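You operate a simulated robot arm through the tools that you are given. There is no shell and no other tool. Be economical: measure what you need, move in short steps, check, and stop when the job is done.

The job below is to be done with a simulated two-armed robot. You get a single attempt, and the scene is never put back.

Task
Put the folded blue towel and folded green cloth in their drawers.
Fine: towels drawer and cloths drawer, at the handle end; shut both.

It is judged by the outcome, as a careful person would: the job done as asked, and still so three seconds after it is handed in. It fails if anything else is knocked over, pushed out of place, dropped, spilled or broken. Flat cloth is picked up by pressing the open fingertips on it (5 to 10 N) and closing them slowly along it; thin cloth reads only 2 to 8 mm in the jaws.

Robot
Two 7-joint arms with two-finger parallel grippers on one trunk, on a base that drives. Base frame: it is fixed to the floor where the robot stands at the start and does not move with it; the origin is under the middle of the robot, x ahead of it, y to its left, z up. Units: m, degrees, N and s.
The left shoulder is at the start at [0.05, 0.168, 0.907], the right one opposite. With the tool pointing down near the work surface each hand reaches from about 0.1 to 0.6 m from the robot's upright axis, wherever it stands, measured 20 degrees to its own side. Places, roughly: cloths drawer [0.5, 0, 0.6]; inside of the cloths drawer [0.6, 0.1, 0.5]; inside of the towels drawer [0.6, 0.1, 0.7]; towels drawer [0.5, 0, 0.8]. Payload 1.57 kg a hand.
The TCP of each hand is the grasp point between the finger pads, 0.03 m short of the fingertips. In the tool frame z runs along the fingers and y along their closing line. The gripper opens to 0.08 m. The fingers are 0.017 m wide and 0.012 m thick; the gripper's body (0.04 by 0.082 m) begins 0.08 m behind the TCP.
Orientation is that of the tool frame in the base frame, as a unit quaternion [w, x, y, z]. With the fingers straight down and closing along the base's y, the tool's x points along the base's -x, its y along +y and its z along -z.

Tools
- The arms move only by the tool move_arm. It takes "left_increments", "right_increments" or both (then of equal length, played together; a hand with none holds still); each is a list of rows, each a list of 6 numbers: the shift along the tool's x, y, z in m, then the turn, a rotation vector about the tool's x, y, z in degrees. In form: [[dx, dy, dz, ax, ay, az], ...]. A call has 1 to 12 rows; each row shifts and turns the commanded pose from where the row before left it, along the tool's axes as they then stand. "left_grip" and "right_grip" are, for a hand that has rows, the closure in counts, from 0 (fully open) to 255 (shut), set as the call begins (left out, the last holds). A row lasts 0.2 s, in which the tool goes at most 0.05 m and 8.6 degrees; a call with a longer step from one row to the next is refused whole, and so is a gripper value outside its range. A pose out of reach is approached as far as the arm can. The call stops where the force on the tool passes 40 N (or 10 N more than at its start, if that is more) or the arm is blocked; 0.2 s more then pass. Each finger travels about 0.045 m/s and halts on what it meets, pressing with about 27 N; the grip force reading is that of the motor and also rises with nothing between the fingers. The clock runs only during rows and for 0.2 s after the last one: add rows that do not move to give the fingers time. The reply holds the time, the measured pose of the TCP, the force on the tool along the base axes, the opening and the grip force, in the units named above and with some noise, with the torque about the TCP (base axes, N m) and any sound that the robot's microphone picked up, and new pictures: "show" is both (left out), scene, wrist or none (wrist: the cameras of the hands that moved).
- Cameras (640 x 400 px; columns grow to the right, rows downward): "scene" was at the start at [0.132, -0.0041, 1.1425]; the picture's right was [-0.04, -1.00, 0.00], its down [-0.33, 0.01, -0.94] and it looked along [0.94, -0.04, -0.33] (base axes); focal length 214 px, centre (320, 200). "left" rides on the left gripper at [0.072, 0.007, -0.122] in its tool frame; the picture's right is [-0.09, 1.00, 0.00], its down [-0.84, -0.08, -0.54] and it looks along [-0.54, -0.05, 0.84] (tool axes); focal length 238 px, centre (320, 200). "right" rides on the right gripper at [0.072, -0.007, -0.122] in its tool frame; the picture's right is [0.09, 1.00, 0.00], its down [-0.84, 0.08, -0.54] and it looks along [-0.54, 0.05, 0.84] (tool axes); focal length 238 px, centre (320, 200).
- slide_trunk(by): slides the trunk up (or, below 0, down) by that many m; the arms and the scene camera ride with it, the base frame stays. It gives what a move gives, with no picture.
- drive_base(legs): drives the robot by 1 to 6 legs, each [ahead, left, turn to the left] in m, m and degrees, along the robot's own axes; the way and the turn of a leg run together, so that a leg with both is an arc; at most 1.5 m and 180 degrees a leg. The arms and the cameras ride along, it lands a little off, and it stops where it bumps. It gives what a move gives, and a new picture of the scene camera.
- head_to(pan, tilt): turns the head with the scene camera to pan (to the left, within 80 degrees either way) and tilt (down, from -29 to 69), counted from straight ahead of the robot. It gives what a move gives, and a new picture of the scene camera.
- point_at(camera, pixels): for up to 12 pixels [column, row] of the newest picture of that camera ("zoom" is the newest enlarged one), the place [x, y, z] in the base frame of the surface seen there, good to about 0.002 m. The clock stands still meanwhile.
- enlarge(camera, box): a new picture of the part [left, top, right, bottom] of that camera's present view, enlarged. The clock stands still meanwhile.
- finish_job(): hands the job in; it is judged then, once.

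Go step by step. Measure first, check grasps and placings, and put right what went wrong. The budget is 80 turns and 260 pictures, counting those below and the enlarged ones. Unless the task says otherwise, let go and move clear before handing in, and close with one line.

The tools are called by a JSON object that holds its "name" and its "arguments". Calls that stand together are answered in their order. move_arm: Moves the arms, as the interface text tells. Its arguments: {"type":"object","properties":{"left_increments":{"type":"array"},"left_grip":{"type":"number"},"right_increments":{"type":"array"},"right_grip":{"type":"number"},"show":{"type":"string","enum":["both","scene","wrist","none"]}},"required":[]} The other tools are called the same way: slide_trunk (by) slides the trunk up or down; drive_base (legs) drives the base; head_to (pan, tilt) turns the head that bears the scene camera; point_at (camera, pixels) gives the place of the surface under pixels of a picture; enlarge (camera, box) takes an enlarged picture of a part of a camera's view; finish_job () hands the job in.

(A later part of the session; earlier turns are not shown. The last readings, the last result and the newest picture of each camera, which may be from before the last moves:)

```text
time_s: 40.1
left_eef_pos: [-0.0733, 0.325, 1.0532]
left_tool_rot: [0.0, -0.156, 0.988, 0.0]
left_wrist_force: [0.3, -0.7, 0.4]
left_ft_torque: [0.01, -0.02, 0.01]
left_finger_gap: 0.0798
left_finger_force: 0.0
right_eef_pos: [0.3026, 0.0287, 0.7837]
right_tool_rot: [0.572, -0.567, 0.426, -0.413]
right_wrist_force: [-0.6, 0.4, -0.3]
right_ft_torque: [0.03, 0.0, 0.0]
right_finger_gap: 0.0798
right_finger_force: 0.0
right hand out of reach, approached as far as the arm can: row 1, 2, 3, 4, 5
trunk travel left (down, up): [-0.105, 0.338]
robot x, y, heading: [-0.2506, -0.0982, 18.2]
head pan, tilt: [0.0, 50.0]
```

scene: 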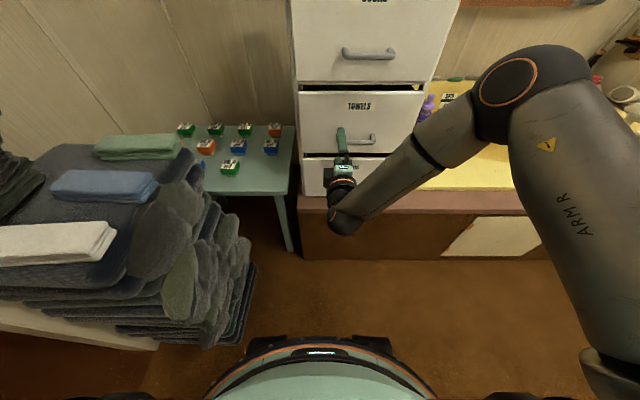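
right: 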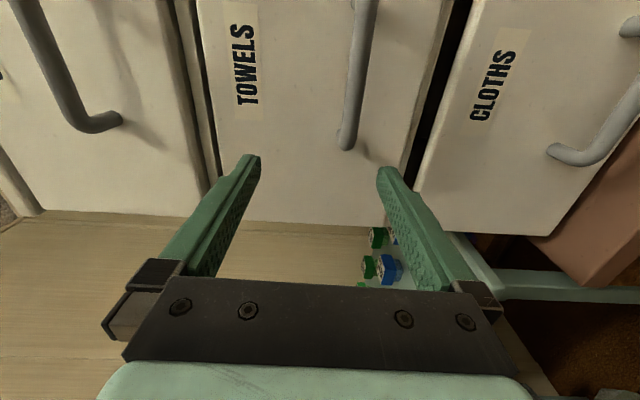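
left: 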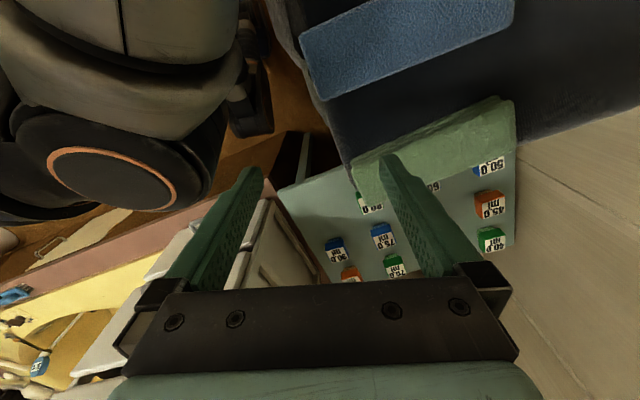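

The forearm has to cross leftwards, which limits the wrist; the target should lie further to the robot's right. I'll back the hand off slightly and shift the base left by 0.1.

{"name": "drive_base", "arguments": {"legs": [[0, 0.1, 0]]}}

{"name": "move_arm", "arguments": {"right_increments": [[0.03, 0.003, 0, 0, 0, 0], [0.03, 0.003, 0, 0, 0, 0], [0.03, 0.003, 0, 0, 0, 0], [0.03, 0.003, 0, 0, 0, 0], [0.02, 0.005, 0, 0, 0, 0]]}}

```text
time_s: 41.6
left_eef_pos: [-0.1032, 0.4186, 1.0523]
left_tool_rot: [0.001, -0.156, 0.988, 0.0]
left_wrist_force: [0.6, 0.0, -0.5]
left_ft_torque: [-0.01, -0.01, -0.02]
left_finger_gap: 0.08
left_finger_force: 0.0
right_eef_pos: [0.2699, 0.1223, 0.7858]
right_tool_rot: [0.572, -0.567, 0.426, -0.413]
right_wrist_force: [0.3, 0.4, -0.4]
right_ft_torque: [0.01, -0.01, -0.03]
right_finger_gap: 0.0801
right_finger_force: 0.1
trunk travel left (down, up): [-0.105, 0.338]
robot x, y, heading: [-0.2861, -0.0058, 18.1]
head pan, tilt: [0.0, 50.0]
```

scene: 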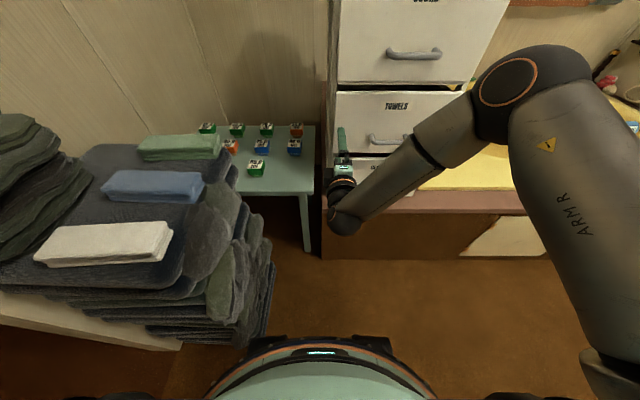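

```text
time_s: 42.8
left_eef_pos: [-0.1041, 0.4181, 1.0518]
left_tool_rot: [0.0, -0.157, 0.988, 0.001]
left_wrist_force: [0.0, -0.4, 0.8]
left_ft_torque: [0.06, 0.03, 0.02]
left_finger_gap: 0.08
left_finger_force: 0.0
right_eef_pos: [0.2553, 0.08, 0.8221]
right_tool_rot: [0.57, -0.566, 0.429, -0.413]
right_wrist_force: [-0.6, -0.4, 0.5]
right_ft_torque: [-0.01, -0.01, -0.02]
right_finger_gap: 0.0803
right_finger_force: 0.0
right hand out of reach, approached as far as the arm can: row 1, 2, 3, 4, 5
trunk travel left (down, up): [-0.105, 0.338]
robot x, y, heading: [-0.2816, -0.0028, 17.9]
head pan, tilt: [0.0, 50.0]
```

scene: 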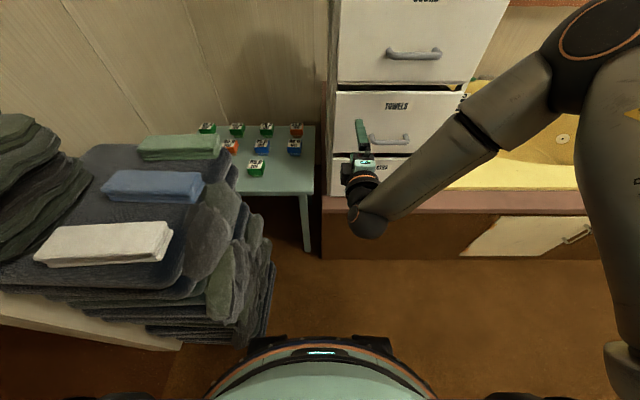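
right: 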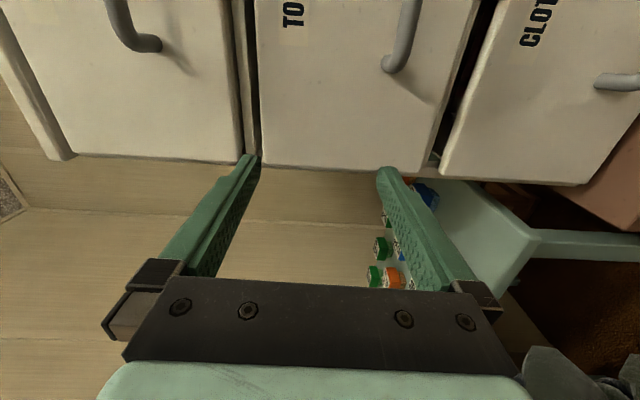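

The wrist bend (forearm coming back toward the robot, hand pointing forward) is what's limiting. Pitching the fingers ~40° downward relieves it and still lets them straddle the bar, so I'll do that and then shift right.

{"name": "move_arm", "arguments": {"right_increments": [[0, 0, -0.02, -8, 0, 0], [0, 0, -0.02, -8, 0, 0], [0, 0, 0, -8, 0, 0], [0, 0, 0, -8, 0, 0], [0, 0, 0, -8, 0, 0], [0.03, 0, 0, 0, 0, 0], [0.03, 0, 0, 0, 0, 0], [0.03, 0, 0, 0, 0, 0]]}}

```text
time_s: 44.6
left_eef_pos: [-0.1028, 0.4173, 1.0523]
left_tool_rot: [0.0, -0.156, 0.988, 0.001]
left_wrist_force: [-1.0, -0.4, -0.2]
left_ft_torque: [-0.03, 0.03, 0.01]
left_finger_gap: 0.0801
left_finger_force: 0.1
right_eef_pos: [0.2434, -0.0199, 0.825]
right_tool_rot: [-0.344, 0.728, -0.541, 0.242]
right_wrist_force: [0.3, 0.0, 0.6]
right_ft_torque: [-0.02, 0.0, -0.02]
right_finger_gap: 0.0799
right_finger_force: 0.1
trunk travel left (down, up): [-0.105, 0.338]
robot x, y, heading: [-0.2836, -0.0037, 17.7]
head pan, tilt: [0.0, 50.0]
```

scene: 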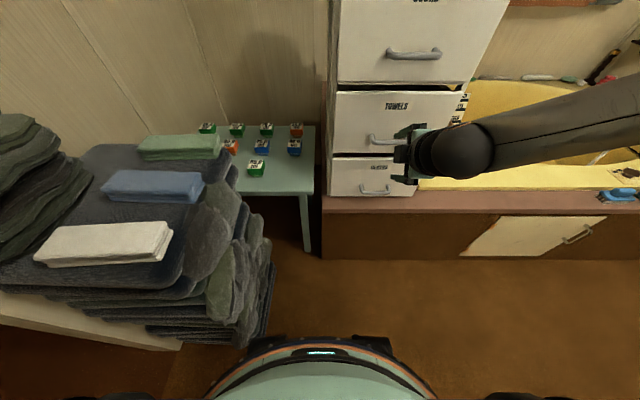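
right: 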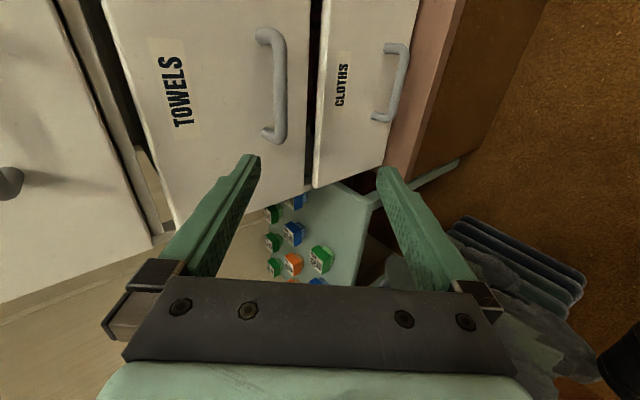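

Now well within reach. I'll align (tool x +0.018, y −0.042), then advance 0.09 along the fingers toward the towels bar.

{"name": "move_arm", "arguments": {"right_increments": [[0.009, -0.021, 0, 0, 0, 0], [0.009, -0.021, 0, 0, 0, 0], [0, 0, 0.03, 0, 0, 0], [0, 0, 0.03, 0, 0, 0], [0, 0, 0.03, 0, 0, 0]]}}

```text
time_s: 45.8
left_eef_pos: [-0.1037, 0.417, 1.0543]
left_tool_rot: [0.0, -0.155, 0.988, 0.001]
left_wrist_force: [0.0, -0.1, 0.3]
left_ft_torque: [0.0, -0.02, 0.01]
left_finger_gap: 0.08
left_finger_force: 0.1
right_eef_pos: [0.3395, -0.007, 0.7976]
right_tool_rot: [-0.344, 0.727, -0.542, 0.242]
right_wrist_force: [-0.1, 0.5, -0.8]
right_ft_torque: [-0.04, 0.02, -0.03]
right_finger_gap: 0.0797
right_finger_force: 0.2
trunk travel left (down, up): [-0.105, 0.338]
robot x, y, heading: [-0.2834, -0.0039, 18.2]
head pan, tilt: [0.0, 50.0]
```

scene: 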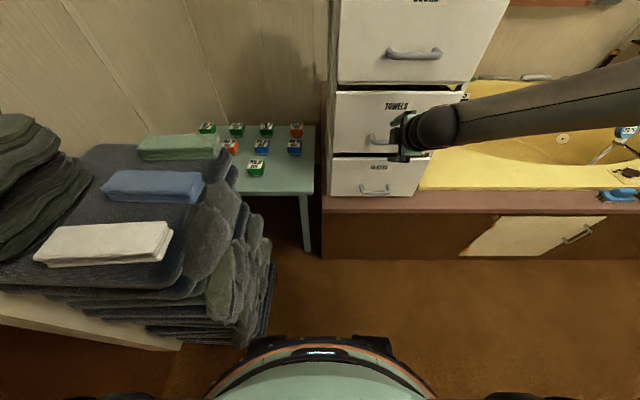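
right: 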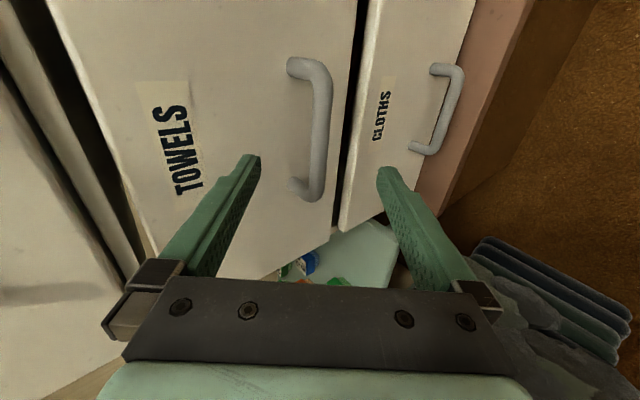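

The bar is aligned (offset ~1 mm), 0.056 ahead. I'll narrow the jaws to ~32 mm so the upper finger clears the face, advance 0.044, then check.

{"name": "move_arm", "arguments": {"right_increments": [[0, 0, 0, 0, 0, 0], [0, 0, 0, 0, 0, 0], [0, 0, 0, 0, 0, 0], [0, 0, 0.015, 0, 0, 0], [0, 0, 0.015, 0, 0, 0], [0, 0, 0.014, 0, 0, 0]], "right_grip": 150, "show": "wrist"}}

```text
time_s: 47.2
left_eef_pos: [-0.1033, 0.4179, 1.0521]
left_tool_rot: [0.0, -0.157, 0.988, -0.001]
left_wrist_force: [-0.2, 0.4, -0.8]
left_ft_torque: [0.01, -0.01, -0.01]
left_finger_gap: 0.0798
left_finger_force: 0.0
right_eef_pos: [0.3724, 0.0046, 0.7672]
right_tool_rot: [-0.343, 0.728, -0.542, 0.243]
right_wrist_force: [0.8, 0.3, 0.5]
right_ft_torque: [0.0, 0.03, 0.02]
right_finger_gap: 0.0328
right_finger_force: 0.1
trunk travel left (down, up): [-0.105, 0.338]
robot x, y, heading: [-0.2815, -0.007, 17.9]
head pan, tilt: [0.0, 50.0]
```

right: 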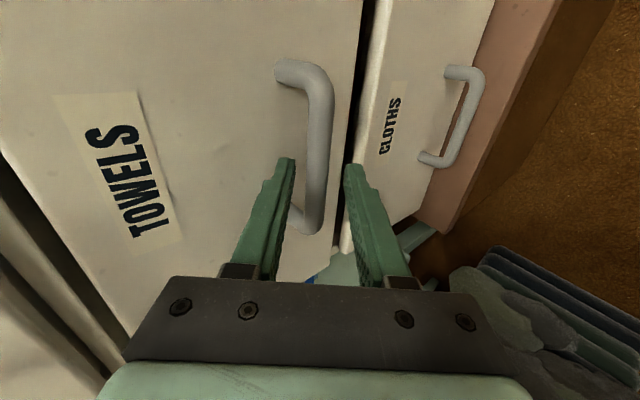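

The bar (315,190) lies between the fingertips. Closing on it.

{"name": "move_arm", "arguments": {"right_increments": [[0, 0, 0, 0, 0, 0], [0, 0, 0, 0, 0, 0], [0, 0, 0, 0, 0, 0], [0, 0, 0, 0, 0, 0]], "right_grip": 255, "show": "wrist"}}

```text
time_s: 48.2
left_eef_pos: [-0.1033, 0.4184, 1.0532]
left_tool_rot: [0.0, -0.156, 0.988, 0.0]
left_wrist_force: [-0.2, 0.1, 0.0]
left_ft_torque: [-0.01, 0.0, -0.02]
left_finger_gap: 0.08
left_finger_force: 0.1
right_eef_pos: [0.3724, 0.0036, 0.7688]
right_tool_rot: [-0.345, 0.728, -0.54, 0.243]
right_wrist_force: [5.5, 1.2, 7.8]
right_ft_torque: [-0.3, -0.24, 0.37]
right_finger_gap: 0.0139
right_finger_force: 30.2
trunk travel left (down, up): [-0.105, 0.338]
robot x, y, heading: [-0.2837, -0.0041, 17.8]
head pan, tilt: [0.0, 50.0]
```

right: 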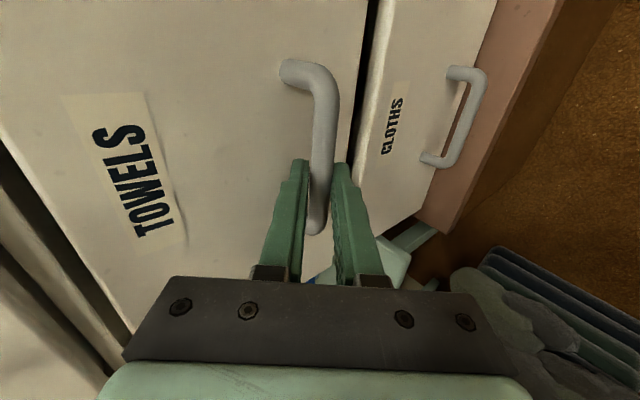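

Handle held (14 mm, 30 N). Pulling straight out along −u by 0.2.

{"name": "move_arm", "arguments": {"right_increments": [[0, 0.008, -0.0095, 0, 0, 0], [0, 0.0161, -0.0191, 0, 0, 0], [0, 0.0161, -0.0191, 0, 0, 0], [0, 0.0161, -0.0191, 0, 0, 0], [0, 0.0161, -0.0191, 0, 0, 0], [0, 0.0161, -0.0191, 0, 0, 0], [0, 0.0161, -0.0191, 0, 0, 0], [0, 0.0161, -0.0191, 0, 0, 0]]}}

```text
time_s: 50.0
left_eef_pos: [-0.1035, 0.4169, 1.0528]
left_tool_rot: [0.001, -0.156, 0.988, 0.0]
left_wrist_force: [0.4, -0.5, -0.3]
left_ft_torque: [0.0, 0.0, -0.02]
left_finger_gap: 0.0803
left_finger_force: 0.0
right_eef_pos: [0.1941, -0.0535, 0.7704]
right_tool_rot: [-0.343, 0.726, -0.544, 0.244]
right_wrist_force: [8.2, -21.3, 12.2]
right_ft_torque: [-0.35, -0.27, 0.33]
right_finger_gap: 0.014
right_finger_force: 30.2
trunk travel left (down, up): [-0.105, 0.338]
robot x, y, heading: [-0.285, -0.0058, 17.6]
head pan, tilt: [0.0, 50.0]
```

scene: 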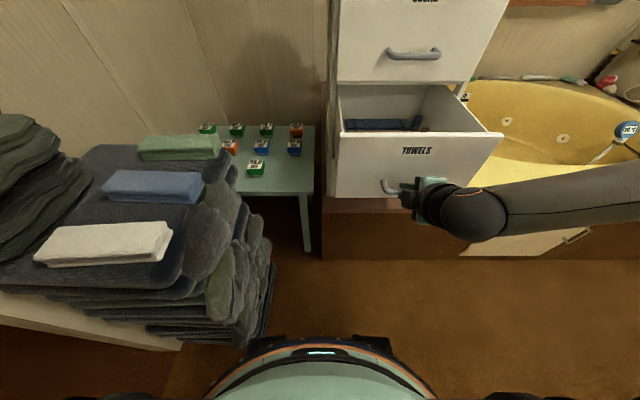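
right: 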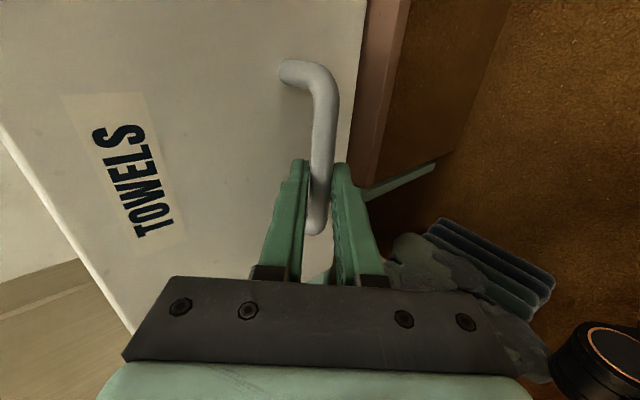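

Towels drawer is open 0.19 (blue towels already inside at the back, (385,125)). Releasing the handle and backing the right hand out and to the right.

{"name": "move_arm", "arguments": {"right_increments": [[0, 0, 0, 0, 0, 0], [0, 0, 0, 0, 0, 0], [0, 0, -0.03, 0, 0, 0], [0, 0, -0.04, 0, 0, 0], [0.03, 0, -0.02, 0, 0, 0], [0.04, 0, 0, 0, 0, 0], [0.04, 0, 0, 0, 0, 0], [0.04, 0, 0, 0, 0, 0], [0.04, 0, 0, 0, 0, 0]], "right_grip": 140, "show": "scene"}}

```text
time_s: 52.0
left_eef_pos: [-0.1024, 0.4173, 1.053]
left_tool_rot: [-0.001, -0.156, 0.988, 0.0]
left_wrist_force: [0.2, -0.1, 0.6]
left_ft_torque: [0.02, 0.03, 0.0]
left_finger_gap: 0.08
left_finger_force: 0.0
right_eef_pos: [0.2106, -0.1075, 0.7868]
right_tool_rot: [-0.342, 0.728, -0.543, 0.241]
right_wrist_force: [0.4, 0.0, -0.1]
right_ft_torque: [-0.01, 0.04, 0.04]
right_finger_gap: 0.0357
right_finger_force: 0.1
right hand out of reach, approached as far as the arm can: row 3, 4, 5, 6, 7, 8, 9
trunk travel left (down, up): [-0.105, 0.338]
robot x, y, heading: [-0.2833, -0.0036, 18.1]
head pan, tilt: [0.0, 50.0]
```

scene: 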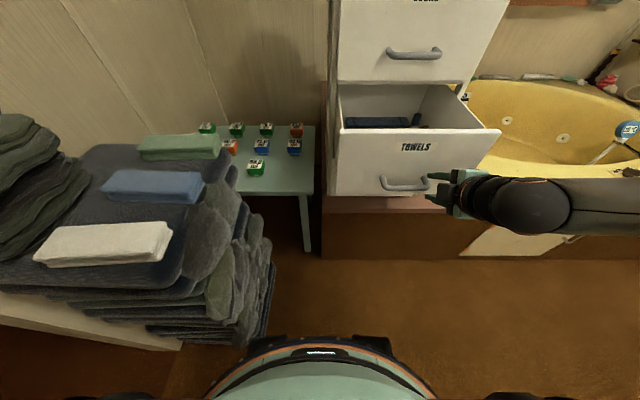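

The hand slid to the right of the handle without disturbing the drawer. I'll pitch it to point down and lift it clear so both arms have room.

{"name": "move_arm", "arguments": {"right_increments": [[0.02, 0, 0, -8, 0, 0], [0.02, 0, 0, -8, 0, 0], [0.02, 0, -0.01, -8, 0, 0], [0, 0, -0.02, -8, 0, 0], [0, 0, -0.02, -8, 0, 0], [0, 0, -0.02, -8, 0, 0], [0, 0.02, -0.03, 0, 0, 0], [0, 0.02, -0.03, 0, 0, 0], [0, 0.02, -0.03, 0, 0, 0]], "show": "scene"}}

```text
time_s: 52.9
left_eef_pos: [-0.1052, 0.4172, 1.0538]
left_tool_rot: [0.0, -0.155, 0.988, 0.0]
left_wrist_force: [0.0, 0.3, -0.1]
left_ft_torque: [0.03, -0.01, 0.01]
left_finger_gap: 0.0797
left_finger_force: 0.1
right_eef_pos: [0.1666, -0.068, 0.7449]
right_tool_rot: [-0.197, 0.777, -0.582, 0.141]
right_wrist_force: [-0.2, -4.3, 23.4]
right_ft_torque: [-0.72, 0.18, -0.05]
right_finger_gap: 0.0441
right_finger_force: 4.5
right hand out of reach, approached as far as the arm can: row 1, 2, 3, 4
trunk travel left (down, up): [-0.105, 0.338]
robot x, y, heading: [-0.2825, -0.0074, 17.7]
head pan, tilt: [0.0, 50.0]
stopped in row 4 (right hand): the force on the tool passed its limit at 56 N (the readings are from after the stop); the commanded pose is now the measured one
```

scene: 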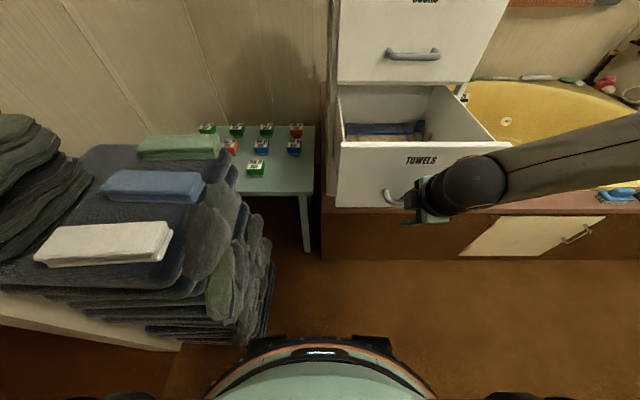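

The hand swung back and one finger is pressing on the handle (drawer slightly further out). Let me look closely.

{"name": "enlarge", "arguments": {"camera": "right", "box": [0, 0, 640, 400]}}

{"name": "enlarge", "arguments": {"camera": "scene", "box": [320, 70, 560, 240]}}

```text
1.00 times, centred on (320, 200) of right (not enlarged: the box is as wide or as high as the picture)
```

zoom: 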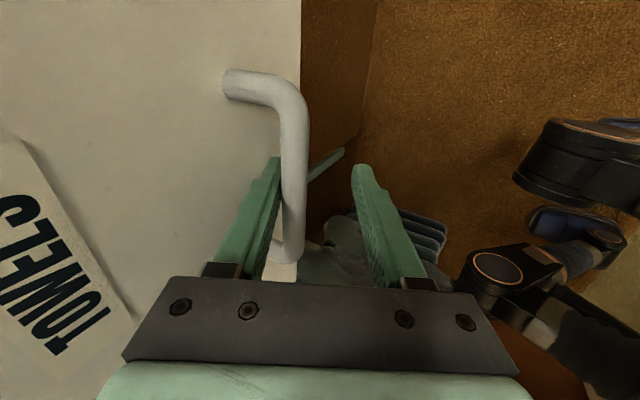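

```text
2.35 times, centred on (440, 155) of scene
```

zoom: 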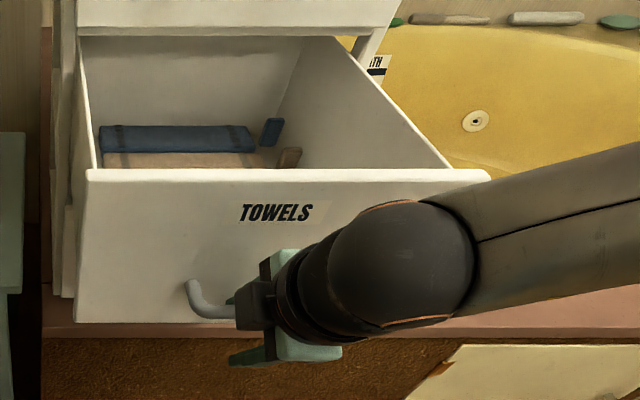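

The bar is still between the fingers, one finger behind it. Lifting straight up with the trunk will free it; I'll open the jaws slightly and do that.

{"name": "move_arm", "arguments": {"right_increments": [[0, 0, 0, 0, 0, 0], [0, 0, 0, 0, 0, 0]], "right_grip": 115, "show": "none"}}

{"name": "slide_trunk", "arguments": {"by": 0.1}}

{"name": "enlarge", "arguments": {"camera": "scene", "box": [280, 40, 600, 260]}}

```text
time_s: 53.5
left_eef_pos: [-0.1037, 0.4185, 1.0526]
left_tool_rot: [0.001, -0.156, 0.988, -0.001]
left_wrist_force: [-0.1, 1.2, -0.4]
left_ft_torque: [0.01, 0.02, 0.01]
left_finger_gap: 0.0801
left_finger_force: 0.1
right_eef_pos: [0.1646, -0.067, 0.7423]
right_tool_rot: [-0.195, 0.778, -0.581, 0.139]
right_wrist_force: [0.2, -7.3, 24.2]
right_ft_torque: [-0.07, -0.05, 0.11]
right_finger_gap: 0.0529
right_finger_force: 4.8
trunk travel left (down, up): [-0.105, 0.338]
robot x, y, heading: [-0.2819, -0.0067, 18.2]
head pan, tilt: [0.0, 50.0]
```

```text
time_s: 54.8
left_eef_pos: [-0.1027, 0.4182, 1.1527]
left_tool_rot: [0.0, -0.157, 0.988, 0.0]
left_wrist_force: [-0.7, 0.3, -0.4]
left_ft_torque: [-0.02, 0.0, 0.01]
left_finger_gap: 0.0802
left_finger_force: 0.0
right_eef_pos: [0.1652, -0.0667, 0.8425]
right_tool_rot: [-0.193, 0.778, -0.582, 0.137]
right_wrist_force: [-1.4, -0.3, 1.2]
right_ft_torque: [-0.01, -0.06, 0.01]
right_finger_gap: 0.0435
right_finger_force: 0.0
trunk travel left (down, up): [-0.205, 0.238]
robot x, y, heading: [-0.2806, -0.0036, 17.8]
head pan, tilt: [0.0, 50.0]
```

```text
1.82 times, centred on (440, 150) of scene
```

zoom: 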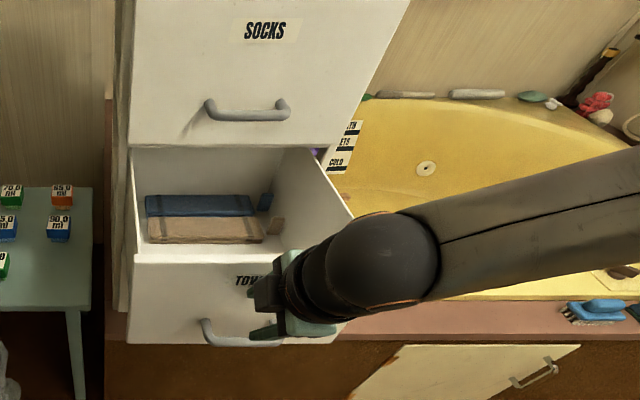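

The hand is free. Moving it right and up, away from the drawer.

{"name": "move_arm", "arguments": {"right_increments": [[0, 0, -0.03, 0, 0, 0], [0.02, 0, -0.03, 0, 0, 0], [0.04, 0, 0, 0, 0, 0], [0.04, 0, 0, 0, 0, 0], [0.04, 0, 0, 0, 0, 0]], "show": "scene"}}

```text
time_s: 56.0
left_eef_pos: [-0.1028, 0.4169, 1.1536]
left_tool_rot: [0.0, -0.156, 0.988, 0.0]
left_wrist_force: [-0.1, -0.6, -0.9]
left_ft_torque: [0.0, -0.02, -0.01]
left_finger_gap: 0.0798
left_finger_force: 0.1
right_eef_pos: [0.1307, -0.0978, 0.8418]
right_tool_rot: [-0.193, 0.777, -0.582, 0.139]
right_wrist_force: [0.2, 0.3, -0.5]
right_ft_torque: [-0.01, 0.01, 0.02]
right_finger_gap: 0.0438
right_finger_force: 0.1
right hand out of reach, approached as far as the arm can: row 1, 2, 3, 4, 5
trunk travel left (down, up): [-0.205, 0.238]
robot x, y, heading: [-0.2835, -0.0104, 18.1]
head pan, tilt: [0.0, 50.0]
```

scene: 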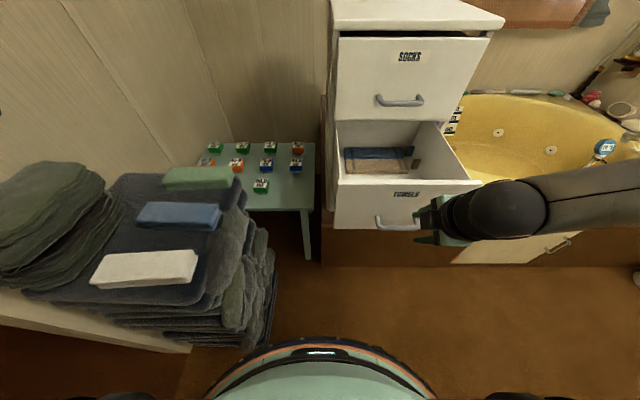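

The right hand is out of the way enough of the drawer but at a wrist limit; I'll roll it back to its natural orientation and lift it.

{"name": "move_arm", "arguments": {"right_increments": [[0, 0, 0, 0, 0, 8.5], [0, 0, 0, 0, 0, 8.5], [0, 0, 0, 0, 0, 8.5], [0, 0, 0, 0, 0, 8.5], [0, 0, 0, 0, 0, 8.5], [0, 0, 0, 0, 0, 8.5], [0, 0, 0, 0, 0, 8.5], [0, 0, 0, 0, 0, 8.5], [0, 0, 0, 0, 0, 8.5], [0, -0.03, -0.02, 0, 0, 8.5], [0, -0.03, -0.02, 0, 0, 0], [0, -0.03, -0.02, 0, 0, 0]], "right_grip": 0, "show": "scene"}}

```text
time_s: 58.6
left_eef_pos: [-0.104, 0.4178, 1.1526]
left_tool_rot: [0.0, -0.156, 0.988, 0.0]
left_wrist_force: [0.0, -0.4, -0.4]
left_ft_torque: [0.0, -0.02, 0.03]
left_finger_gap: 0.0797
left_finger_force: 0.0
right_eef_pos: [0.1437, -0.1875, 0.8996]
right_tool_rot: [0.235, -0.181, 0.955, 0.029]
right_wrist_force: [-0.4, -0.5, 1.1]
right_ft_torque: [-0.01, -0.03, 0.01]
right_finger_gap: 0.0801
right_finger_force: 0.0
right hand out of reach, approached as far as the arm can: row 10
trunk travel left (down, up): [-0.205, 0.238]
robot x, y, heading: [-0.2807, -0.0059, 17.9]
head pan, tilt: [0.0, 50.0]
```

scene: 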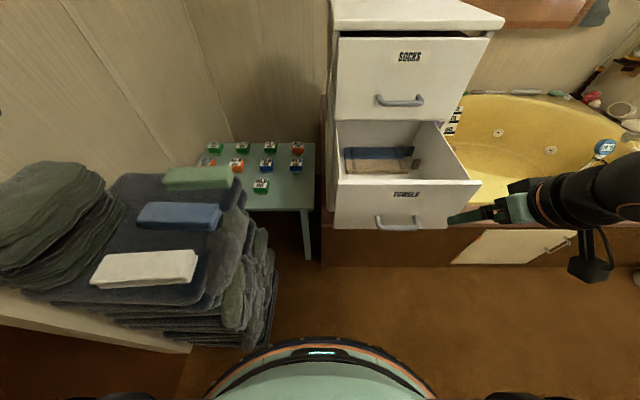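

Right hand is clear and the drawer is open. Now measure the drawer interior and the blue towel.

{"name": "enlarge", "arguments": {"camera": "scene", "box": [320, 100, 500, 240]}}

{"name": "point_at", "arguments": {"camera": "scene", "pixels": [[340, 184], [478, 183], [345, 176], [440, 176], [350, 168], [380, 165], [375, 155], [416, 164], [376, 226], [398, 228], [346, 205], [460, 205]]}}

{"name": "point_at", "arguments": {"camera": "scene", "pixels": [[140, 210], [148, 203], [220, 205], [218, 222], [215, 230], [138, 222], [180, 212], [168, 170], [236, 167], [240, 183], [166, 185], [200, 177]]}}

```text
2.86 times, centred on (410, 170) of scene
```

zoom: 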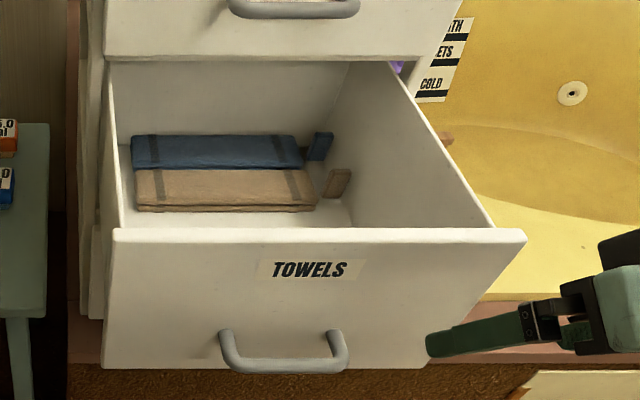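

```text
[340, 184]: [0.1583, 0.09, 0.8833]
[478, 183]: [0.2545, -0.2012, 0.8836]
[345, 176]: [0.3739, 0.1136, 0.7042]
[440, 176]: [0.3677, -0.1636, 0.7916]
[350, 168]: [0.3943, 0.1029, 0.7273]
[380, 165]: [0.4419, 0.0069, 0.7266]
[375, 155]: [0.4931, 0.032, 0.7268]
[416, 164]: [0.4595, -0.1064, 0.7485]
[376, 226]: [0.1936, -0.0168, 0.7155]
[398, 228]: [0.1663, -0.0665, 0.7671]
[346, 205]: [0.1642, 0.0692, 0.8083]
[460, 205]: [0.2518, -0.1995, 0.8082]
```

```text
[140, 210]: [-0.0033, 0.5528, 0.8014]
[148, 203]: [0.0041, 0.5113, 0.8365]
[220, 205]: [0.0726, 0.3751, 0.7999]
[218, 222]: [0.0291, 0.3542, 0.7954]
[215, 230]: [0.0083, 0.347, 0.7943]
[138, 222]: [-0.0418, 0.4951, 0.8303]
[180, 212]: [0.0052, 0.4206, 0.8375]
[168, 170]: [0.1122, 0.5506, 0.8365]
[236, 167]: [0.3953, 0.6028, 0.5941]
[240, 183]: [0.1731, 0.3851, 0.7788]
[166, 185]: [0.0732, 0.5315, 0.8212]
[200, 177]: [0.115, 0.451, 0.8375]
```

Drawer: panel front runs (0.158,0.090)–(0.255,−0.201), top z 0.884, floor z 0.704, existing towels well at the back (≥0.21 from the panel). Blue towel centre ≈ (0.009,0.423), width axis ≈16°. I'll turn the left gripper 90° so it closes across the towel's width.

{"name": "move_arm", "arguments": {"left_increments": [[-0.02, 0, 0, 0, 0, 8.2], [-0.02, 0, 0, 0, 0, 8.2], [-0.02, 0, 0, 0, 0, 8.2], [0, 0, 0, 0, 0, 8.2], [0, 0, 0, 0, 0, 8.2], [0, 0, 0, 0, 0, 8.2], [0, 0, 0, 0, 0, 8.2], [0, 0, 0, 0, 0, 8.2], [0, 0, 0, 0, 0, 8.2], [0, 0, 0, 0, 0, 8.2], [0, 0, 0, 0, 0, 8.2]]}}

```text
time_s: 61.0
left_eef_pos: [-0.0441, 0.4274, 1.1529]
left_tool_rot: [0.0, 0.59, 0.808, 0.0]
left_wrist_force: [0.4, 0.9, -0.1]
left_ft_torque: [0.0, 0.03, 0.01]
left_finger_gap: 0.0802
left_finger_force: 0.0
right_eef_pos: [0.1434, -0.1863, 0.8983]
right_tool_rot: [0.235, -0.18, 0.955, 0.028]
right_wrist_force: [-0.1, 0.9, -0.5]
right_ft_torque: [-0.01, 0.02, 0.03]
right_finger_gap: 0.0799
right_finger_force: 0.1
trunk travel left (down, up): [-0.205, 0.238]
robot x, y, heading: [-0.2811, -0.0024, 18.1]
head pan, tilt: [0.0, 50.0]
```

scene: 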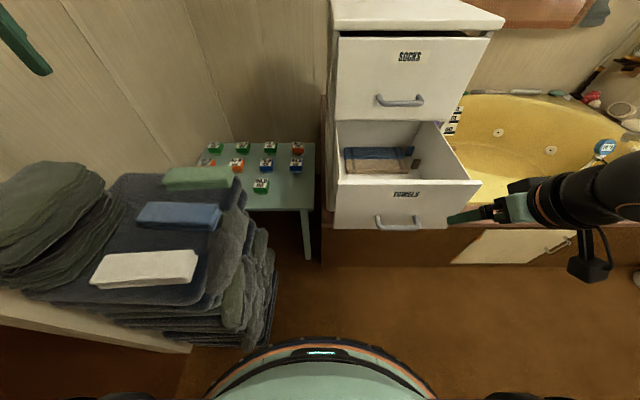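
left: 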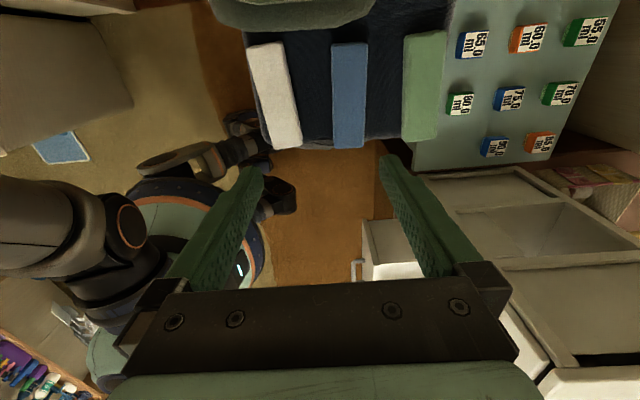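

Gripper now closes along (0.953,0.305). The blue towel looks square to it at (348,95); I'll measure its outline.

{"name": "point_at", "arguments": {"camera": "left", "pixels": [[335, 45], [365, 45], [335, 140], [361, 140], [335, 95], [364, 95], [408, 35], [444, 35], [405, 132], [434, 132], [300, 95], [385, 95]]}}

```text
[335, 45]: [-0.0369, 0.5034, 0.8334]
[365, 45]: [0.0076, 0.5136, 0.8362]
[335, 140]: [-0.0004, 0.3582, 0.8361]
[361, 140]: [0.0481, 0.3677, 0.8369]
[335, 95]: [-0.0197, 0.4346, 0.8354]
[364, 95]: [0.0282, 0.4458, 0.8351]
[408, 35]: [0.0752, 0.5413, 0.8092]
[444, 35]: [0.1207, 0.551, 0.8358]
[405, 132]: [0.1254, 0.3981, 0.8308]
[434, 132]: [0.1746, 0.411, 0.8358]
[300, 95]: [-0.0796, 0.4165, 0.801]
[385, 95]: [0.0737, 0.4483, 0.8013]
```

Blue centre ≈ (0.007,0.428,0.836). Moving above it to z≈0.90 with 3° yaw trim.

{"name": "move_arm", "arguments": {"left_increments": [[-0.0025, 0.0081, 0.042, 0, 0, 3], [-0.0025, 0.0081, 0.042, 0, 0, 0], [-0.0025, 0.0081, 0.042, 0, 0, 0], [-0.0025, 0.0081, 0.042, 0, 0, 0], [-0.0025, 0.0081, 0.042, 0, 0, 0], [-0.0025, 0.0081, 0.042, 0, 0, 0]]}}

```text
time_s: 62.4
left_eef_pos: [0.0063, 0.4256, 0.9014]
left_tool_rot: [0.0, 0.61, 0.792, 0.0]
left_wrist_force: [0.9, 0.0, 0.6]
left_ft_torque: [0.0, 0.02, -0.01]
left_finger_gap: 0.0799
left_finger_force: 0.1
right_eef_pos: [0.143, -0.1852, 0.8993]
right_tool_rot: [0.235, -0.18, 0.955, 0.028]
right_wrist_force: [-0.4, -0.3, 0.0]
right_ft_torque: [0.0, 0.0, -0.03]
right_finger_gap: 0.0798
right_finger_force: 0.0
trunk travel left (down, up): [-0.205, 0.238]
robot x, y, heading: [-0.2796, -0.0107, 18.2]
head pan, tilt: [0.0, 50.0]
```

scene: 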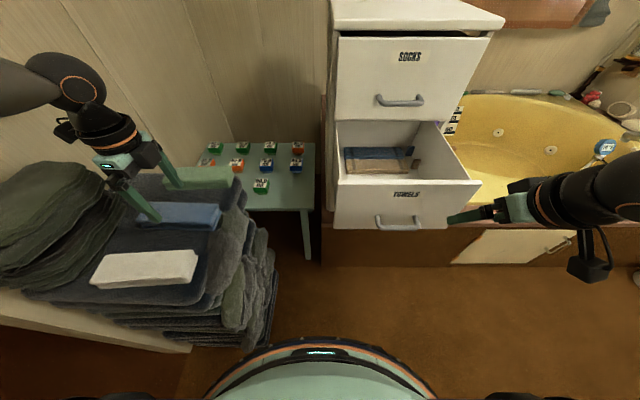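
left: 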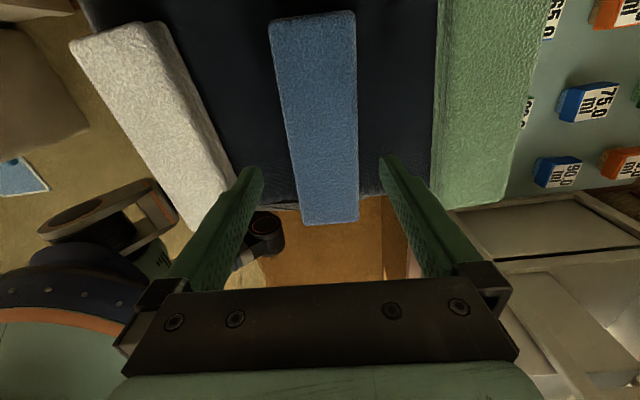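

Blue lies centred between the fingers. Descending 0.064 to put fingertips just above the pile surface.

{"name": "move_arm", "arguments": {"left_increments": [[0, 0, 0.02, 0, 0, 0], [0, 0, 0.02, 0, 0, 0], [0, 0, 0.015, 0, 0, 0], [0, 0, 0.009, 0, 0, 0]], "show": "wrist"}}

```text
time_s: 63.4
left_eef_pos: [0.0067, 0.4265, 0.8361]
left_tool_rot: [0.0, 0.61, 0.792, 0.0]
left_wrist_force: [-0.7, 0.5, -0.4]
left_ft_torque: [0.02, 0.03, 0.0]
left_finger_gap: 0.0801
left_finger_force: 0.0
right_eef_pos: [0.143, -0.1861, 0.8993]
right_tool_rot: [0.235, -0.179, 0.955, 0.029]
right_wrist_force: [-0.4, 0.2, 0.5]
right_ft_torque: [-0.01, 0.0, -0.01]
right_finger_gap: 0.0802
right_finger_force: 0.0
trunk travel left (down, up): [-0.205, 0.238]
robot x, y, heading: [-0.284, -0.0031, 17.8]
head pan, tilt: [0.0, 50.0]
```

left: 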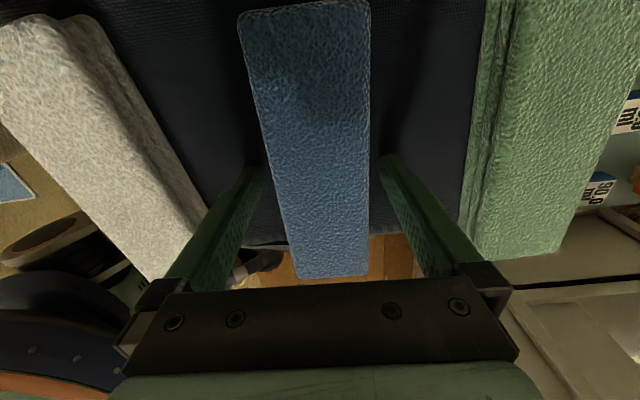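

Fingers straddle the towel. Closing.

{"name": "move_arm", "arguments": {"left_increments": [[0, 0, 0, 0, 0, 0], [0, 0, 0, 0, 0, 0], [0, 0, 0, 0, 0, 0], [0, 0, 0, 0, 0, 0], [0, 0, 0, 0, 0, 0], [0, 0, -0.02, 0, 0, 0], [0, 0, -0.03, 0, 0, 0], [0, 0, -0.04, 0, 0, 0]], "left_grip": 255}}

```text
time_s: 65.2
left_eef_pos: [0.0077, 0.4261, 0.9252]
left_tool_rot: [-0.001, 0.61, 0.792, 0.001]
left_wrist_force: [-0.5, -0.2, 0.3]
left_ft_torque: [-0.02, -0.01, -0.02]
left_finger_gap: 0.0
left_finger_force: 21.3
right_eef_pos: [0.1428, -0.1858, 0.8995]
right_tool_rot: [0.234, -0.179, 0.955, 0.028]
right_wrist_force: [-0.6, -0.5, -0.2]
right_ft_torque: [-0.01, -0.03, -0.01]
right_finger_gap: 0.0801
right_finger_force: 0.1
trunk travel left (down, up): [-0.205, 0.238]
robot x, y, heading: [-0.281, -0.0069, 18.1]
head pan, tilt: [0.0, 50.0]
```

scene: 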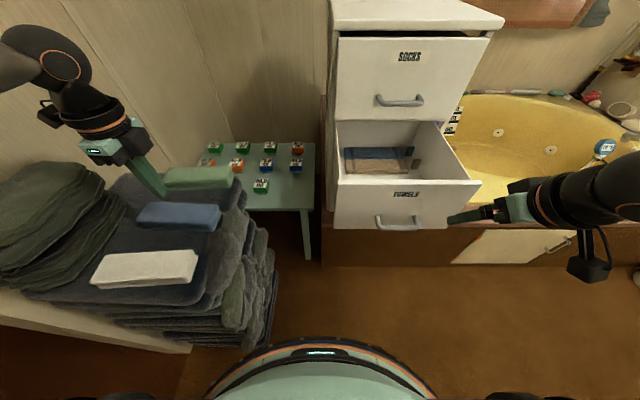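
left: 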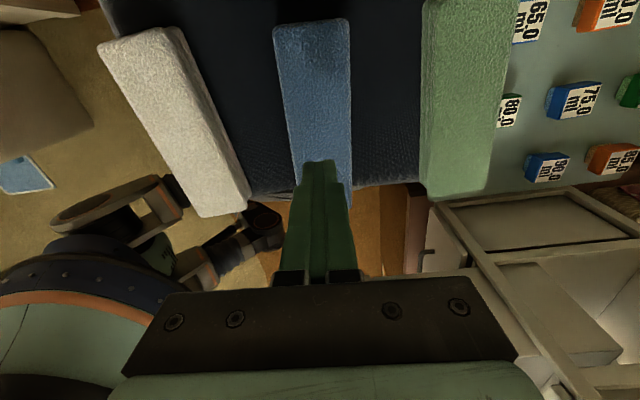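

The jaws closed to 0 without holding it; the towel seems unmoved. As the brief says, cloth must be pressed with open fingertips and then closed slowly. I'll check its place first.

{"name": "point_at", "arguments": {"camera": "left", "pixels": [[280, 40], [345, 35], [300, 170], [350, 170], [312, 100], [280, 100], [348, 100]]}}

{"name": "enlarge", "arguments": {"camera": "left", "box": [240, 0, 440, 220]}}

```text
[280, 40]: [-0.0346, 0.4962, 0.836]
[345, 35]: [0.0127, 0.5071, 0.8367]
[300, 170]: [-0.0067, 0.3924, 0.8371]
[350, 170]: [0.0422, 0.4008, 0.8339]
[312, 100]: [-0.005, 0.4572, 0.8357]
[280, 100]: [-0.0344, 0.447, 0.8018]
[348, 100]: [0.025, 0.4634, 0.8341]
```

```text
1.82 times, centred on (340, 110) of left
```

zoom: 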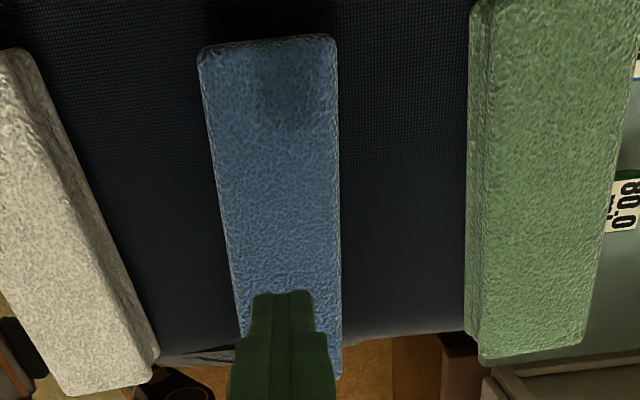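

The towel is unmoved and intact. I'll open to ~26 mm (inside its 48 mm width), and lower until just above its top.

{"name": "move_arm", "arguments": {"left_increments": [[0, 0, 0.02, 0, 0, 0], [0, 0, 0.02, 0, 0, 0], [0, 0, 0.013, 0, 0, 0], [0, 0, 0.003, 0, 0, 0], [0, 0, 0.003, 0, 0, 0]], "left_grip": 172, "show": "wrist"}}

```text
time_s: 66.4
left_eef_pos: [0.0059, 0.4279, 0.8681]
left_tool_rot: [0.0, 0.61, 0.792, 0.0]
left_wrist_force: [-0.3, -0.3, -0.2]
left_ft_torque: [0.01, -0.02, 0.02]
left_finger_gap: 0.026
left_finger_force: 0.1
right_eef_pos: [0.143, -0.1849, 0.9003]
right_tool_rot: [0.235, -0.18, 0.955, 0.029]
right_wrist_force: [-0.1, 0.2, 0.3]
right_ft_torque: [-0.03, 0.02, 0.0]
right_finger_gap: 0.0802
right_finger_force: 0.0
trunk travel left (down, up): [-0.205, 0.238]
robot x, y, heading: [-0.2831, -0.0041, 18.0]
head pan, tilt: [0.0, 50.0]
```

left: 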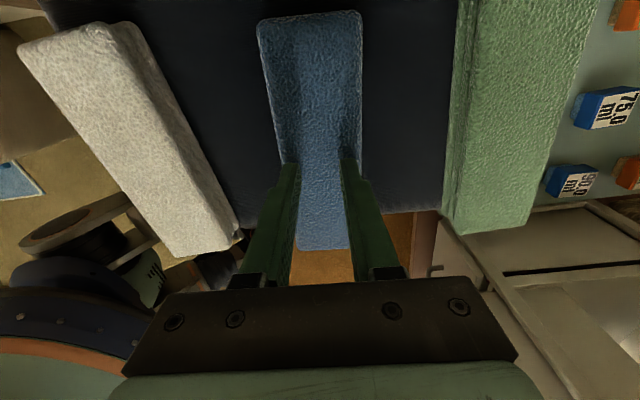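

Fingertips hover right over the towel's edges. Pressing down in 2 mm steps.

{"name": "move_arm", "arguments": {"left_increments": [[0, 0, 0.002, 0, 0, 0], [0, 0, 0.002, 0, 0, 0], [0, 0, 0.002, 0, 0, 0]], "left_grip": 175, "show": "none"}}

```text
time_s: 67.2
left_eef_pos: [0.0067, 0.4267, 0.8655]
left_tool_rot: [0.001, 0.611, 0.792, 0.005]
left_wrist_force: [-3.2, 9.3, 31.1]
left_ft_torque: [0.08, 0.53, -0.09]
left_finger_gap: 0.0262
left_finger_force: 1.0
right_eef_pos: [0.1428, -0.1868, 0.8992]
right_tool_rot: [0.237, -0.18, 0.954, 0.029]
right_wrist_force: [-0.1, 0.0, 0.4]
right_ft_torque: [-0.04, -0.01, 0.01]
right_finger_gap: 0.0798
right_finger_force: 0.1
trunk travel left (down, up): [-0.205, 0.238]
robot x, y, heading: [-0.2794, -0.0084, 17.9]
head pan, tilt: [0.0, 50.0]
```

31 N is too firm; backing off ~2.5 mm for ~7 N and starting to close.

{"name": "move_arm", "arguments": {"left_increments": [[0, 0, -0.0025, 0, 0, 0], [0, 0, 0, 0, 0, 0]], "left_grip": 178, "show": "none"}}

{"name": "move_arm", "arguments": {"left_increments": [[0, 0, 0, 0, 0, 0]], "left_grip": 195, "show": "none"}}

{"name": "move_arm", "arguments": {"left_increments": [[0, 0, 0, 0, 0, 0]], "left_grip": 215, "show": "none"}}

{"name": "move_arm", "arguments": {"left_increments": [[0, 0, 0, 0, 0, 0], [0, 0, 0, 0, 0, 0]], "left_grip": 255, "show": "wrist"}}

```text
time_s: 67.8
left_eef_pos: [0.007, 0.4269, 0.8646]
left_tool_rot: [0.0, 0.61, 0.792, 0.002]
left_wrist_force: [2.3, 11.9, 26.7]
left_ft_torque: [0.26, 0.14, -0.05]
left_finger_gap: 0.0261
left_finger_force: 1.0
right_eef_pos: [0.1422, -0.187, 0.8992]
right_tool_rot: [0.236, -0.179, 0.955, 0.028]
right_wrist_force: [-0.1, 0.3, -0.6]
right_ft_torque: [0.01, 0.01, -0.01]
right_finger_gap: 0.08
right_finger_force: 0.0
trunk travel left (down, up): [-0.205, 0.238]
robot x, y, heading: [-0.284, -0.0056, 17.9]
head pan, tilt: [0.0, 50.0]
```

```text
time_s: 68.2
left_eef_pos: [0.006, 0.4258, 0.8666]
left_tool_rot: [0.002, 0.61, 0.792, 0.002]
left_wrist_force: [2.8, 9.9, 26.2]
left_ft_torque: [0.27, 0.0, -0.14]
left_finger_gap: 0.0255
left_finger_force: 3.8
right_eef_pos: [0.1435, -0.1873, 0.8975]
right_tool_rot: [0.236, -0.18, 0.955, 0.029]
right_wrist_force: [-0.1, -0.2, 0.3]
right_ft_torque: [0.03, -0.01, 0.01]
right_finger_gap: 0.08
right_finger_force: 0.1
trunk travel left (down, up): [-0.205, 0.238]
robot x, y, heading: [-0.2825, -0.0044, 18.2]
head pan, tilt: [0.0, 50.0]
```

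```text
time_s: 68.6
left_eef_pos: [0.0059, 0.4275, 0.8663]
left_tool_rot: [0.001, 0.61, 0.793, 0.0]
left_wrist_force: [1.2, 9.3, 25.6]
left_ft_torque: [0.22, -0.03, -0.06]
left_finger_gap: 0.0243
left_finger_force: 6.3
right_eef_pos: [0.1418, -0.1862, 0.899]
right_tool_rot: [0.236, -0.18, 0.954, 0.029]
right_wrist_force: [0.7, -0.2, 0.6]
right_ft_torque: [0.04, 0.03, -0.01]
right_finger_gap: 0.08
right_finger_force: 0.0
trunk travel left (down, up): [-0.205, 0.238]
robot x, y, heading: [-0.2832, -0.0063, 18.0]
head pan, tilt: [0.0, 50.0]
```

```text
time_s: 69.2
left_eef_pos: [0.0049, 0.4241, 0.8656]
left_tool_rot: [0.001, 0.611, 0.792, 0.0]
left_wrist_force: [-3.9, -2.6, 28.3]
left_ft_torque: [-0.03, 0.14, 0.03]
left_finger_gap: 0.0002
left_finger_force: 15.6
right_eef_pos: [0.1419, -0.1877, 0.8998]
right_tool_rot: [0.237, -0.18, 0.954, 0.029]
right_wrist_force: [0.3, 0.2, 0.2]
right_ft_torque: [0.03, 0.02, -0.01]
right_finger_gap: 0.0803
right_finger_force: 0.2
trunk travel left (down, up): [-0.205, 0.238]
robot x, y, heading: [-0.2834, -0.0057, 17.8]
head pan, tilt: [0.0, 50.0]
```

left: 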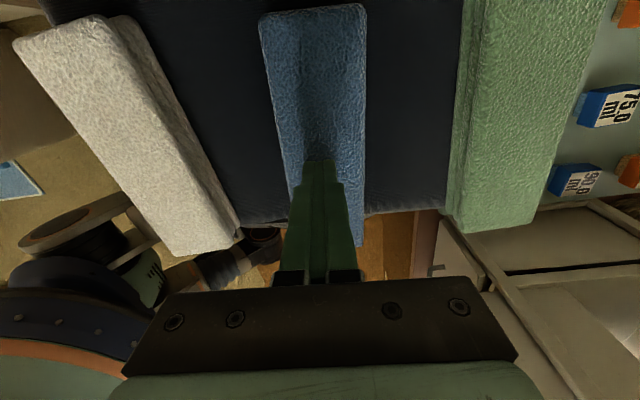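

Pinching the top just slid; the towel is stiff. I'll go back to the side grasp, deeper, and check the grip reading before lifting slowly.

{"name": "move_arm", "arguments": {"left_increments": [[0, 0, -0.02, 0, 0, 0], [0, 0, -0.01, 0, 0, 0], [0, 0, 0, 0, 0, 0], [0, 0, 0, 0, 0, 0], [0, 0, 0.02, 0, 0, 0], [0, 0, 0.02, 0, 0, 0], [0, 0, 0.02, 0, 0, 0], [0, 0, 0.002, 0, 0, 0]], "left_grip": 0, "show": "none"}}

{"name": "move_arm", "arguments": {"left_increments": [[0, 0, 0, 0, 0, 0], [0, 0, 0, 0, 0, 0], [0, 0, 0, 0, 0, 0]], "left_grip": 255, "show": "wrist"}}

```text
time_s: 71.0
left_eef_pos: [0.0061, 0.4262, 0.8332]
left_tool_rot: [0.001, 0.61, 0.792, 0.0]
left_wrist_force: [0.6, 0.7, -0.5]
left_ft_torque: [0.0, 0.01, 0.01]
left_finger_gap: 0.0798
left_finger_force: 0.1
right_eef_pos: [0.1436, -0.1856, 0.8988]
right_tool_rot: [0.235, -0.179, 0.955, 0.028]
right_wrist_force: [-0.4, 0.5, -0.6]
right_ft_torque: [0.02, 0.02, 0.01]
right_finger_gap: 0.0801
right_finger_force: 0.0
trunk travel left (down, up): [-0.205, 0.238]
robot x, y, heading: [-0.28, -0.0052, 18.0]
head pan, tilt: [0.0, 50.0]
```

```text
time_s: 71.8
left_eef_pos: [0.005, 0.4256, 0.8338]
left_tool_rot: [0.0, 0.61, 0.793, 0.0]
left_wrist_force: [0.1, -0.8, 0.5]
left_ft_torque: [0.03, 0.0, -0.04]
left_finger_gap: 0.0577
left_finger_force: 26.6
right_eef_pos: [0.1434, -0.1861, 0.9005]
right_tool_rot: [0.235, -0.18, 0.955, 0.028]
right_wrist_force: [-0.5, 0.2, 0.1]
right_ft_torque: [-0.01, 0.02, 0.02]
right_finger_gap: 0.0799
right_finger_force: 0.1
trunk travel left (down, up): [-0.205, 0.238]
robot x, y, heading: [-0.2809, -0.0014, 18.2]
head pan, tilt: [0.0, 50.0]
```

left: 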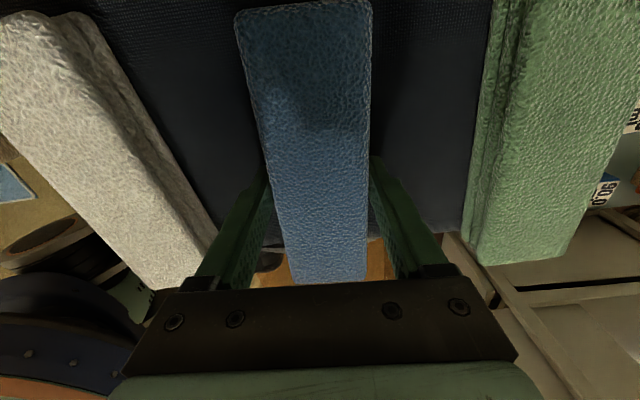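

Now it's gripped at 58 mm with 27 N (it's wider at the bottom). Lifting slowly.

{"name": "move_arm", "arguments": {"left_increments": [[0, 0, 0, 0, 0, 0], [0, 0, -0.004, 0, 0, 0], [0, 0, -0.004, 0, 0, 0], [0, 0, -0.004, 0, 0, 0], [0, 0, -0.004, 0, 0, 0], [0, 0, -0.004, 0, 0, 0]], "show": "wrist"}}

```text
time_s: 73.2
left_eef_pos: [0.0068, 0.4253, 0.852]
left_tool_rot: [-0.001, 0.61, 0.792, 0.0]
left_wrist_force: [0.2, 0.2, -2.2]
left_ft_torque: [0.02, 0.02, 0.0]
left_finger_gap: 0.0577
left_finger_force: 27.4
right_eef_pos: [0.1435, -0.185, 0.8992]
right_tool_rot: [0.235, -0.179, 0.955, 0.028]
right_wrist_force: [-0.1, 1.0, 1.0]
right_ft_torque: [-0.01, -0.01, -0.02]
right_finger_gap: 0.0801
right_finger_force: 0.1
trunk travel left (down, up): [-0.205, 0.238]
robot x, y, heading: [-0.2824, -0.007, 18.2]
head pan, tilt: [0.0, 50.0]
```

left: 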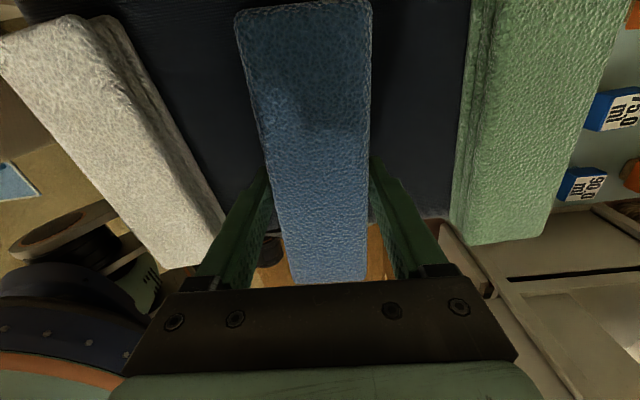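

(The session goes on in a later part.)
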